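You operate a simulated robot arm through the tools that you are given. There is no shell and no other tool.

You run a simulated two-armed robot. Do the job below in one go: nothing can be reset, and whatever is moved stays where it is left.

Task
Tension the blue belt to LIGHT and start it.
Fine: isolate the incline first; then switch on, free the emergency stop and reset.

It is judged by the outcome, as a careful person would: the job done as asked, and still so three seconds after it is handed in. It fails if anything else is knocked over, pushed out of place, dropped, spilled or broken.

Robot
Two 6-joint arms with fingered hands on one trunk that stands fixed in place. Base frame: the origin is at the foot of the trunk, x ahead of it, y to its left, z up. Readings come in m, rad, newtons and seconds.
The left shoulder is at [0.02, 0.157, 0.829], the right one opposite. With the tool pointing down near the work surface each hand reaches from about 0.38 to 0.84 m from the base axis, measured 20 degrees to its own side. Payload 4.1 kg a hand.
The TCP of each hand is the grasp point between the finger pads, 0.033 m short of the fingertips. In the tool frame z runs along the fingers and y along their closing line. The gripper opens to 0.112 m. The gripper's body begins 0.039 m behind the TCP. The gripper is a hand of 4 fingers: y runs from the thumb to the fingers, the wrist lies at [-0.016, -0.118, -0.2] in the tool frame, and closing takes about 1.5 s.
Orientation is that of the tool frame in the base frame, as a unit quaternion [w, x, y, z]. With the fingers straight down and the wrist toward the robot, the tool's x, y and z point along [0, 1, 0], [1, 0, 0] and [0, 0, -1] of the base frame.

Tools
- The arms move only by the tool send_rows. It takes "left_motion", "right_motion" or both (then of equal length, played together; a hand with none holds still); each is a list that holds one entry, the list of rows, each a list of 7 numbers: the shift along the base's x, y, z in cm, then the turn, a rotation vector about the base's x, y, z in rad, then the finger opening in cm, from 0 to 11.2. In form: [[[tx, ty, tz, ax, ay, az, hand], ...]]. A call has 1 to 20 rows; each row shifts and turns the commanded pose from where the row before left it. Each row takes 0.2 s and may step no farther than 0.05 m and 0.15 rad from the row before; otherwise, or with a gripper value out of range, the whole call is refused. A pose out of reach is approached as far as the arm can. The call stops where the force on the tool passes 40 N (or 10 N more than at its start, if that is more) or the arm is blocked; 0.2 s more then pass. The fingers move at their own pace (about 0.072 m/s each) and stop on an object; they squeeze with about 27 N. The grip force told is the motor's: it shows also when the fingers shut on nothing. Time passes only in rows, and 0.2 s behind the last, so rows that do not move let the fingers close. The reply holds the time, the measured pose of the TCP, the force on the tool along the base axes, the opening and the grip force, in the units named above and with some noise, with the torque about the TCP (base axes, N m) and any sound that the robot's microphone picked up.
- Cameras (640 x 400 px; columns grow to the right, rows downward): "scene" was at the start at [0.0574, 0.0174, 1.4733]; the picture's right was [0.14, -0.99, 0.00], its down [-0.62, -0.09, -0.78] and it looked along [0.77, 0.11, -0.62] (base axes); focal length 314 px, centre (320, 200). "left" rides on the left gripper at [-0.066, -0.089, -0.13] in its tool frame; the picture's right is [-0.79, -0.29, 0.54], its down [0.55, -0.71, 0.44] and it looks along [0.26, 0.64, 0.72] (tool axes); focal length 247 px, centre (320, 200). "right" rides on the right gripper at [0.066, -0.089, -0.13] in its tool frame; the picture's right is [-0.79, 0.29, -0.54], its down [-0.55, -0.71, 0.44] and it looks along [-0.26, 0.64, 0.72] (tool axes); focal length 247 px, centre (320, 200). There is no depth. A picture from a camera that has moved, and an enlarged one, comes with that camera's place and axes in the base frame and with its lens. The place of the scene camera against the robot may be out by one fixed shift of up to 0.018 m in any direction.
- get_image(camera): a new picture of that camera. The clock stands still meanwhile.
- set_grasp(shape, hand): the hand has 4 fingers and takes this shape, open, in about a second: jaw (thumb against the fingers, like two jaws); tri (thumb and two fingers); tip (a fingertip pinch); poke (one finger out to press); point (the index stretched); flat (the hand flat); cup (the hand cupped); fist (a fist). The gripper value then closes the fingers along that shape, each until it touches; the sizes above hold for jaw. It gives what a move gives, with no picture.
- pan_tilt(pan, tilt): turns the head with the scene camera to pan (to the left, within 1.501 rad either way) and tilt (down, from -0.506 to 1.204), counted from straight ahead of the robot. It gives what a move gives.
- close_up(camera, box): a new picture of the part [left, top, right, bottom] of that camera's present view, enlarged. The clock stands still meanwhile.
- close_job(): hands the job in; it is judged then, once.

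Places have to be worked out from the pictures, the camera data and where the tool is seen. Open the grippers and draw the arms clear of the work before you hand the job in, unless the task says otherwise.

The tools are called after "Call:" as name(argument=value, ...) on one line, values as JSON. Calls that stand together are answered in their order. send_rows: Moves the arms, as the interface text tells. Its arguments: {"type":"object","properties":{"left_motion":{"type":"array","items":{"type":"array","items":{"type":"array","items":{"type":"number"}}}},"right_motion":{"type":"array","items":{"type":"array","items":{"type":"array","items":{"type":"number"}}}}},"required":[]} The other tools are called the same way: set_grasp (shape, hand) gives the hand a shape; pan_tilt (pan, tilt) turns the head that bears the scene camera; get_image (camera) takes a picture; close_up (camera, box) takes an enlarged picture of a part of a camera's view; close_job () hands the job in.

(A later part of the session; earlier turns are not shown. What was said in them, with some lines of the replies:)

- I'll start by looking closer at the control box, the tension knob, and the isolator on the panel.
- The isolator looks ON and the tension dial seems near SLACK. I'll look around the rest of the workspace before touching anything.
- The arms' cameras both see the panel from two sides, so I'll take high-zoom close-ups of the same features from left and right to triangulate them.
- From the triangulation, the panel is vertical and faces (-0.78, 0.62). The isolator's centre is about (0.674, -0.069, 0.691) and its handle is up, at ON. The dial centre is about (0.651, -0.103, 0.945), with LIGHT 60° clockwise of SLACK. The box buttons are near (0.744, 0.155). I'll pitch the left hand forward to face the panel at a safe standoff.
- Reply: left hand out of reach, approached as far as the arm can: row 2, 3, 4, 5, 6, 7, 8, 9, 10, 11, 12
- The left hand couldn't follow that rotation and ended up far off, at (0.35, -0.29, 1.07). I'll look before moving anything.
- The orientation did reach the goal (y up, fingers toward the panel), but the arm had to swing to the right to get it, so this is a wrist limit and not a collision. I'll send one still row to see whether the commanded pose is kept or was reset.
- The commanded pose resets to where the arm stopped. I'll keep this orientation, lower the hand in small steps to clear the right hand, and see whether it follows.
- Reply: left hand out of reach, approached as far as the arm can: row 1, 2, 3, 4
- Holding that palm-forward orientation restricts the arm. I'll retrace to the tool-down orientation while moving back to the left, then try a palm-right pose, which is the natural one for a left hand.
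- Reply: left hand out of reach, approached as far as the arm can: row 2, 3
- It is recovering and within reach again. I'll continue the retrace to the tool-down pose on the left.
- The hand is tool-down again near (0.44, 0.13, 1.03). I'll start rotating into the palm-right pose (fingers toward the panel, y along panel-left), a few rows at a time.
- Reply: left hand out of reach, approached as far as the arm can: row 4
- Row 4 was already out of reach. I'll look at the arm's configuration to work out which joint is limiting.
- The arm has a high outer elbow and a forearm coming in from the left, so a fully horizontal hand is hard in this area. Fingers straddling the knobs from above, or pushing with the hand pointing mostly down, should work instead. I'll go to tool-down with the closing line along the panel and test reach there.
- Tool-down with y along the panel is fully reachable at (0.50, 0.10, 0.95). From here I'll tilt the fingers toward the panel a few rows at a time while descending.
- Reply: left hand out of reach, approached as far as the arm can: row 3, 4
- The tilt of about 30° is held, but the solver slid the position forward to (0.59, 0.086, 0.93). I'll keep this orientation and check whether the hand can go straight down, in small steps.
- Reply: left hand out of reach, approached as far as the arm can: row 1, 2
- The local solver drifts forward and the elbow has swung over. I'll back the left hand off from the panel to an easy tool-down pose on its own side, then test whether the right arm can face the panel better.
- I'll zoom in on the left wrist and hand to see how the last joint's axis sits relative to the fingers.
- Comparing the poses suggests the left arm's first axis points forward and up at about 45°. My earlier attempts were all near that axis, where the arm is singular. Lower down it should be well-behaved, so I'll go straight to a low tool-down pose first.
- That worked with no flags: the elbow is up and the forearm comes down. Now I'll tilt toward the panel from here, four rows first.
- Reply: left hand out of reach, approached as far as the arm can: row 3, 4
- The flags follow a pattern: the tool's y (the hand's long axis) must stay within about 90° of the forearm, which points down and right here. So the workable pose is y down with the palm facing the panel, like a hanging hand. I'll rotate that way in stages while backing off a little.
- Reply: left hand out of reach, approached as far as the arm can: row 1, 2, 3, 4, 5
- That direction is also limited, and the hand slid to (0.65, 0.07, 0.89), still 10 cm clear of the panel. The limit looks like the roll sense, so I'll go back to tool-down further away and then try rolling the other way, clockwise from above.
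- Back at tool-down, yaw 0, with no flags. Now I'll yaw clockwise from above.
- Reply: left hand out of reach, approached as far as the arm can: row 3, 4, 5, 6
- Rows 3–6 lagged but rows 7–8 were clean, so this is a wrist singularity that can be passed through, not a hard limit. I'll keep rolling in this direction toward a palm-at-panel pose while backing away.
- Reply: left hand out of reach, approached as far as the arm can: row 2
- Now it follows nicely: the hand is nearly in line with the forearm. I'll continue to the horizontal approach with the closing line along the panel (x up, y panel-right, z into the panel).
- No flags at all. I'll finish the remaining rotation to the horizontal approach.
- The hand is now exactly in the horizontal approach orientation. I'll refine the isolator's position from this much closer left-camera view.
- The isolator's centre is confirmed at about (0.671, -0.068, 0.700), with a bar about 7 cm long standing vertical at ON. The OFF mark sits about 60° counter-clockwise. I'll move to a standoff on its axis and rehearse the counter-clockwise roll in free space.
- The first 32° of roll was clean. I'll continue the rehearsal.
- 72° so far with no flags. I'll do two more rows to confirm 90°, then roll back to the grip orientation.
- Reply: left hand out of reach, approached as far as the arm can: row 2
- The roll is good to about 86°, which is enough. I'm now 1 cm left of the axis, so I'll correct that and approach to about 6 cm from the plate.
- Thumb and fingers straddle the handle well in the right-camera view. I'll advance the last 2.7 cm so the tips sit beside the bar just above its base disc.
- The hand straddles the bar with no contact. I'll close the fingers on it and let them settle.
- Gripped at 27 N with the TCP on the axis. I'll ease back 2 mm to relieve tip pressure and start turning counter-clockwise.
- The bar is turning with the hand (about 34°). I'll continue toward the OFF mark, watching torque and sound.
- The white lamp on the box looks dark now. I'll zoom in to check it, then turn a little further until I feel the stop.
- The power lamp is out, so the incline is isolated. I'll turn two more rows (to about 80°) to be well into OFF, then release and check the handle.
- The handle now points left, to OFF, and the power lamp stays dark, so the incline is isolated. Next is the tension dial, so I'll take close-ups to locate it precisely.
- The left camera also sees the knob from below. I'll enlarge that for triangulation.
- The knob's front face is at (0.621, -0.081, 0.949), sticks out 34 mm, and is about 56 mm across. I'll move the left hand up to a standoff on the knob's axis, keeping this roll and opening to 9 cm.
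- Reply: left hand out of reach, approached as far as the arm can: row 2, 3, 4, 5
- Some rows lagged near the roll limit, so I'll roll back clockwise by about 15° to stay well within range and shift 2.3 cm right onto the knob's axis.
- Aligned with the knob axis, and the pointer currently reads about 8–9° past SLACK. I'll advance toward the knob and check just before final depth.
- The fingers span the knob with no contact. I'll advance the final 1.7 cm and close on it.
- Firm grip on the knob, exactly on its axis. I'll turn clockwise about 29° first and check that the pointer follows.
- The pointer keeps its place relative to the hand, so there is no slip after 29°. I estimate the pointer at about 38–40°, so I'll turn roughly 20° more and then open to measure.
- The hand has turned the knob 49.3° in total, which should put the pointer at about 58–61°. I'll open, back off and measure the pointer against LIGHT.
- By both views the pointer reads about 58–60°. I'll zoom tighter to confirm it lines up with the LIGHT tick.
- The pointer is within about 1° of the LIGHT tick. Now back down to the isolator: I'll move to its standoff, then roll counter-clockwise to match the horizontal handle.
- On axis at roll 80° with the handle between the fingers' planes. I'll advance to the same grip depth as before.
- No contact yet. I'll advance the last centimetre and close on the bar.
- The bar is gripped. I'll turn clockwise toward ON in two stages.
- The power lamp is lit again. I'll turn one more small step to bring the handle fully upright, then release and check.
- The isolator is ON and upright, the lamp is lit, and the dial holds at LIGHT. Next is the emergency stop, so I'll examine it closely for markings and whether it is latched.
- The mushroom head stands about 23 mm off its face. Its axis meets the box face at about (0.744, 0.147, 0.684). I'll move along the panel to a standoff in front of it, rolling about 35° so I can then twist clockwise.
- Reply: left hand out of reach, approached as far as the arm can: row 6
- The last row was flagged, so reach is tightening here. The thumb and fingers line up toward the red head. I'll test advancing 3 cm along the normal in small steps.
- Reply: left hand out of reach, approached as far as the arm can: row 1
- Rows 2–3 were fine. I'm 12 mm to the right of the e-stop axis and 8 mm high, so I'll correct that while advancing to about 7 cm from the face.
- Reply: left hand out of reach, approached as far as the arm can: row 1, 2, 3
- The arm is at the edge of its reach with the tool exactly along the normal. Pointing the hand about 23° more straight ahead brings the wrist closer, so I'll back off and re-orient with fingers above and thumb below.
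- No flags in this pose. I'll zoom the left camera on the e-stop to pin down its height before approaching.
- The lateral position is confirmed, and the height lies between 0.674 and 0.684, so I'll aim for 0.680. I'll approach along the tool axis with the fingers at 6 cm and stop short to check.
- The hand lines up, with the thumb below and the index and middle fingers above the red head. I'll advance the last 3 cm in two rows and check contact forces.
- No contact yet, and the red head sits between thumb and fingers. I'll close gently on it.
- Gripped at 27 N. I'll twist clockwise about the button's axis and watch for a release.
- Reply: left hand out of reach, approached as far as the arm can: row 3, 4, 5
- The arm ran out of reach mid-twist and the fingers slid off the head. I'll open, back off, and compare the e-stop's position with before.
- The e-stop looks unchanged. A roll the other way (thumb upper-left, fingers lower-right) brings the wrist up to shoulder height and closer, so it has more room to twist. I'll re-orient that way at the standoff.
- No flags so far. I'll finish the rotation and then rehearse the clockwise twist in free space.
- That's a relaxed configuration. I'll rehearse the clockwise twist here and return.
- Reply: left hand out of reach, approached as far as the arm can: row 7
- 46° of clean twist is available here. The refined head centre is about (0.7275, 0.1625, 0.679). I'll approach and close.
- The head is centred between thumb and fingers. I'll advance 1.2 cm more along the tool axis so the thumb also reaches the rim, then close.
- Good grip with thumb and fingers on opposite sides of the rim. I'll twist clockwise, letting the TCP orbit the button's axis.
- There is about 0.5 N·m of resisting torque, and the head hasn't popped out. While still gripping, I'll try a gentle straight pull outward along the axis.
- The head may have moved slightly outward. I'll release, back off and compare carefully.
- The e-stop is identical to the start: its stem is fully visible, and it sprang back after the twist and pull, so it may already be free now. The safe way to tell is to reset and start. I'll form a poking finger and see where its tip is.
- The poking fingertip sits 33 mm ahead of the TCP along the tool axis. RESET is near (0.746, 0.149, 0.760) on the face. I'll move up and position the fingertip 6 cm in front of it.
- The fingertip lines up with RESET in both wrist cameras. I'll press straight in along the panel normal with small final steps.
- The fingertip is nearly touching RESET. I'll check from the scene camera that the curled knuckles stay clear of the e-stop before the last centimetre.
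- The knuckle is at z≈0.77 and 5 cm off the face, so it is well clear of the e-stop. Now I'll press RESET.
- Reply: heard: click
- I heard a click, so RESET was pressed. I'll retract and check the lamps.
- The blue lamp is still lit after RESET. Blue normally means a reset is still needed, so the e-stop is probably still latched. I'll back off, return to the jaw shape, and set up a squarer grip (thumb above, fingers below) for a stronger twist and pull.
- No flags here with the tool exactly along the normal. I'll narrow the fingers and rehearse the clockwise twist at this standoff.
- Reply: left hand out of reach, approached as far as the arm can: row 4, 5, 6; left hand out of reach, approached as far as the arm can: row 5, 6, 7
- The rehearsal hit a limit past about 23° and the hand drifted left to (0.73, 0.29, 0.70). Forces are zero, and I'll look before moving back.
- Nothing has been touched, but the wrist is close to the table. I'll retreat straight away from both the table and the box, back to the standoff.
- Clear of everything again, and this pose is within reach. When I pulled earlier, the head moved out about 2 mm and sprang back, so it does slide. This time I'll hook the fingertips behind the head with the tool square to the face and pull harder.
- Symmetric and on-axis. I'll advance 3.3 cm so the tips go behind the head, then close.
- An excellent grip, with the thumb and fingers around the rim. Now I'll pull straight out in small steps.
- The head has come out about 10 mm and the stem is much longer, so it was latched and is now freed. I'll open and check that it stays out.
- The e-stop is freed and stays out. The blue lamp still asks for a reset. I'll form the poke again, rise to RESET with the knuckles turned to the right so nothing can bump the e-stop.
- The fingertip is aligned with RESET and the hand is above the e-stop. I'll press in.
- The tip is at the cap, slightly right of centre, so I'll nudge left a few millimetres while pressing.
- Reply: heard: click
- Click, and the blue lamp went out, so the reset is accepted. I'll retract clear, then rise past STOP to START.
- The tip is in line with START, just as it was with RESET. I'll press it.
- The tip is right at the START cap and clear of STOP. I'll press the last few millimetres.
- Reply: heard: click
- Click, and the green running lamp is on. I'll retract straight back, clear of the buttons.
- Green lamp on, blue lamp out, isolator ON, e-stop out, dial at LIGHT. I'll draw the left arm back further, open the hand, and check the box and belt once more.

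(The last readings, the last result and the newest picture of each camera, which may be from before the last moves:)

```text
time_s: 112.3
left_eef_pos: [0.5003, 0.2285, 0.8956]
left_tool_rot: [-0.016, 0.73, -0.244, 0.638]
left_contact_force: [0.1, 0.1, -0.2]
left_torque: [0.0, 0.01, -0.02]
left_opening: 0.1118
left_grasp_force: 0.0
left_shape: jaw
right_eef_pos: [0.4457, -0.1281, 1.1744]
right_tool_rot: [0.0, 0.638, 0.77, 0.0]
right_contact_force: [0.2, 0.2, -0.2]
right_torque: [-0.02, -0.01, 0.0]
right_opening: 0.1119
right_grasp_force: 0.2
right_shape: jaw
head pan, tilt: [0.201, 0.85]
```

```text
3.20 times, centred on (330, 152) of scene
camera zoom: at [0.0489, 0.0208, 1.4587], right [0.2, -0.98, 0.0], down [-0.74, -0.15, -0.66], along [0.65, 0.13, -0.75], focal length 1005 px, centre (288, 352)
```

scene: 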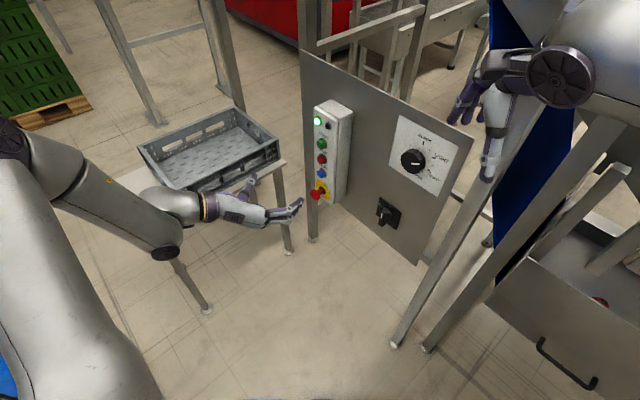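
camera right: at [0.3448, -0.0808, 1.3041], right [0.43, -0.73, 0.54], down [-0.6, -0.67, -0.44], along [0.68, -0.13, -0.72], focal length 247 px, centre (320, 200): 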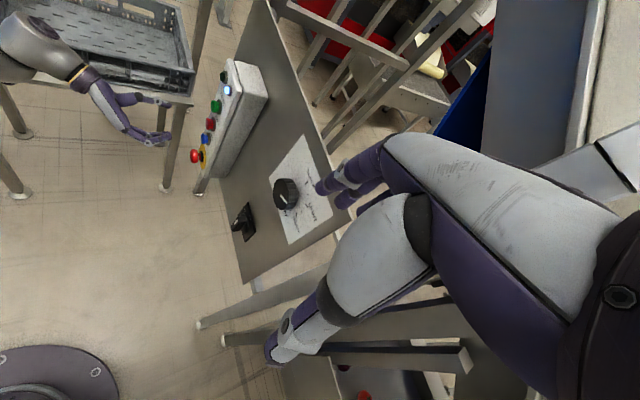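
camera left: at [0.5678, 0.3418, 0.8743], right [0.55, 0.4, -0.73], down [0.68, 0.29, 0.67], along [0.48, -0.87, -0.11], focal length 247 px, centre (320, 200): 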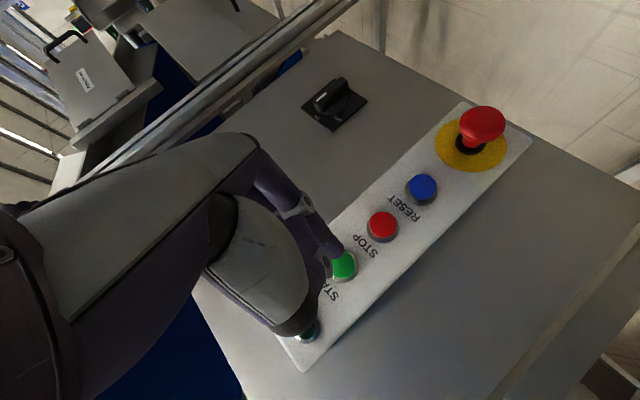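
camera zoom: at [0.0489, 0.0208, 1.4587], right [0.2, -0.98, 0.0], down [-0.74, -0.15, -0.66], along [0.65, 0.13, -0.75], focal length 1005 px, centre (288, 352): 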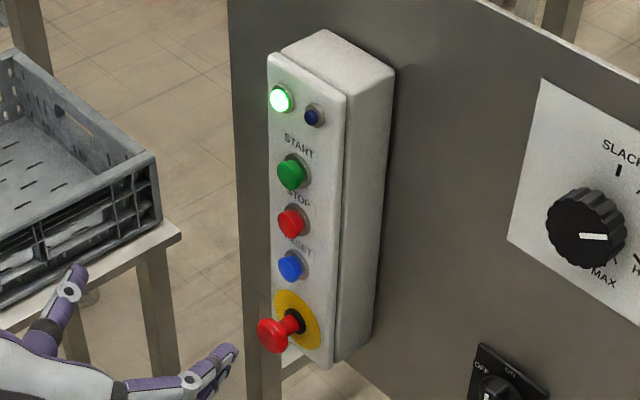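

The pointer lines up with LIGHT and the green running lamp is steady. I'll draw back a little more and let a moment pass to confirm it keeps running.

Call:
send_rows(left_motion=[[[-2.0, 0, 0, 0, 0, 0, 11], [-2.0, 0, 0, 0, 0, 0, 11], [0, 0, 0, 0, 0, 0, 11], [0, 0, 0, 0, 0, 0, 11], [0, 0, 0, 0, 0, 0, 11], [0, 0, 0, 0, 0, 0, 11], [0, 0, 0, 0, 0, 0, 11], [0, 0, 0, 0, 0, 0, 11], [0, 0, 0, 0, 0, 0, 11], [0, 0, 0, 0, 0, 0, 11]]])

Call:
get_image(camera="scene")

Call:
close_up(camera="right", box=[180, 55, 360, 255])

```text
time_s: 114.5
left_eef_pos: [0.4597, 0.2247, 0.8949]
left_tool_rot: [-0.016, 0.73, -0.244, 0.638]
left_contact_force: [-0.7, 0.3, -0.1]
left_torque: [0.0, 0.01, -0.05]
left_opening: 0.1106
left_grasp_force: 0.0
left_shape: jaw
right_eef_pos: [0.4449, -0.1286, 1.1735]
right_tool_rot: [0.0, 0.638, 0.77, -0.001]
right_contact_force: [0.3, 0.9, 0.7]
right_torque: [-0.01, 0.04, -0.03]
right_opening: 0.1122
right_grasp_force: 0.0
right_shape: jaw
head pan, tilt: [0.201, 0.85]
```

```text
taken
```

scene: 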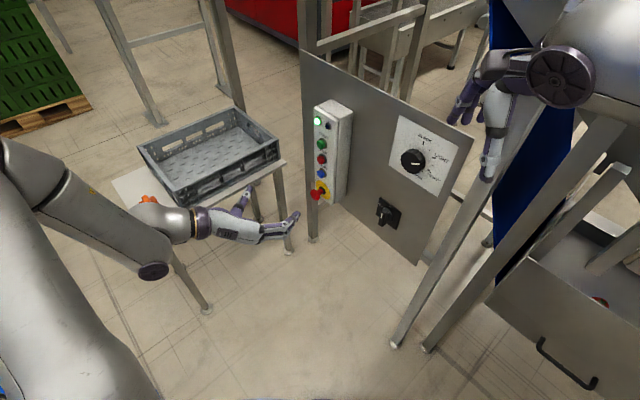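

```text
2.00 times, centred on (270, 155) of right
camera zoom: at [0.345, -0.0807, 1.3041], right [0.43, -0.73, 0.54], down [-0.6, -0.67, -0.44], along [0.68, -0.13, -0.72], focal length 494 px, centre (420, 290)
```

zoom: 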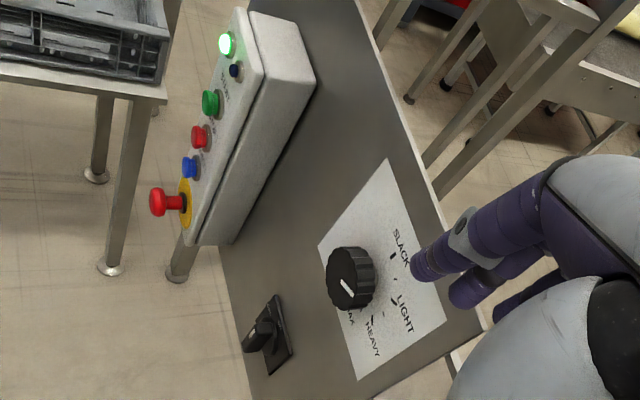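

Several seconds later the green lamp is still on, the dial is at LIGHT, the isolator is ON and the e-stop is out. The crate and other items are where they were, both hands are open, and the arms are clear, so I'm handing the job in.

Call:
close_job()

```text
The job is handed in.
```

The blue belt's tension is set to LIGHT, and the belt has been started. The green running lamp was still on about five seconds after START, when I handed the job in; I didn't check the belt itself for movement.

1. **Isolate:** I turned the isolator to OFF first, and the lamp on the control box went out.
2. **Tension:** I turned the dial from near SLACK to LIGHT. The pointer sits within about 1° of the LIGHT mark.
3. **Switch on:** I turned the isolator back to ON, and the lamp came back.
4. **Emergency stop:** Two tries at freeing it failed, including twisting it. A straight pull released it, and it has stayed out since.
5. **Reset and start:** After the reset the blue lamp went out, and pressing START lit the green one. I had also pressed RESET once while the emergency stop was still latched; that press had no effect.

While I was lining up on the emergency stop, the left arm drifted and the wrist came close to the table. No contact registered, and the crate looked unmoved. Both hands are open and the arms are clear of the panel.
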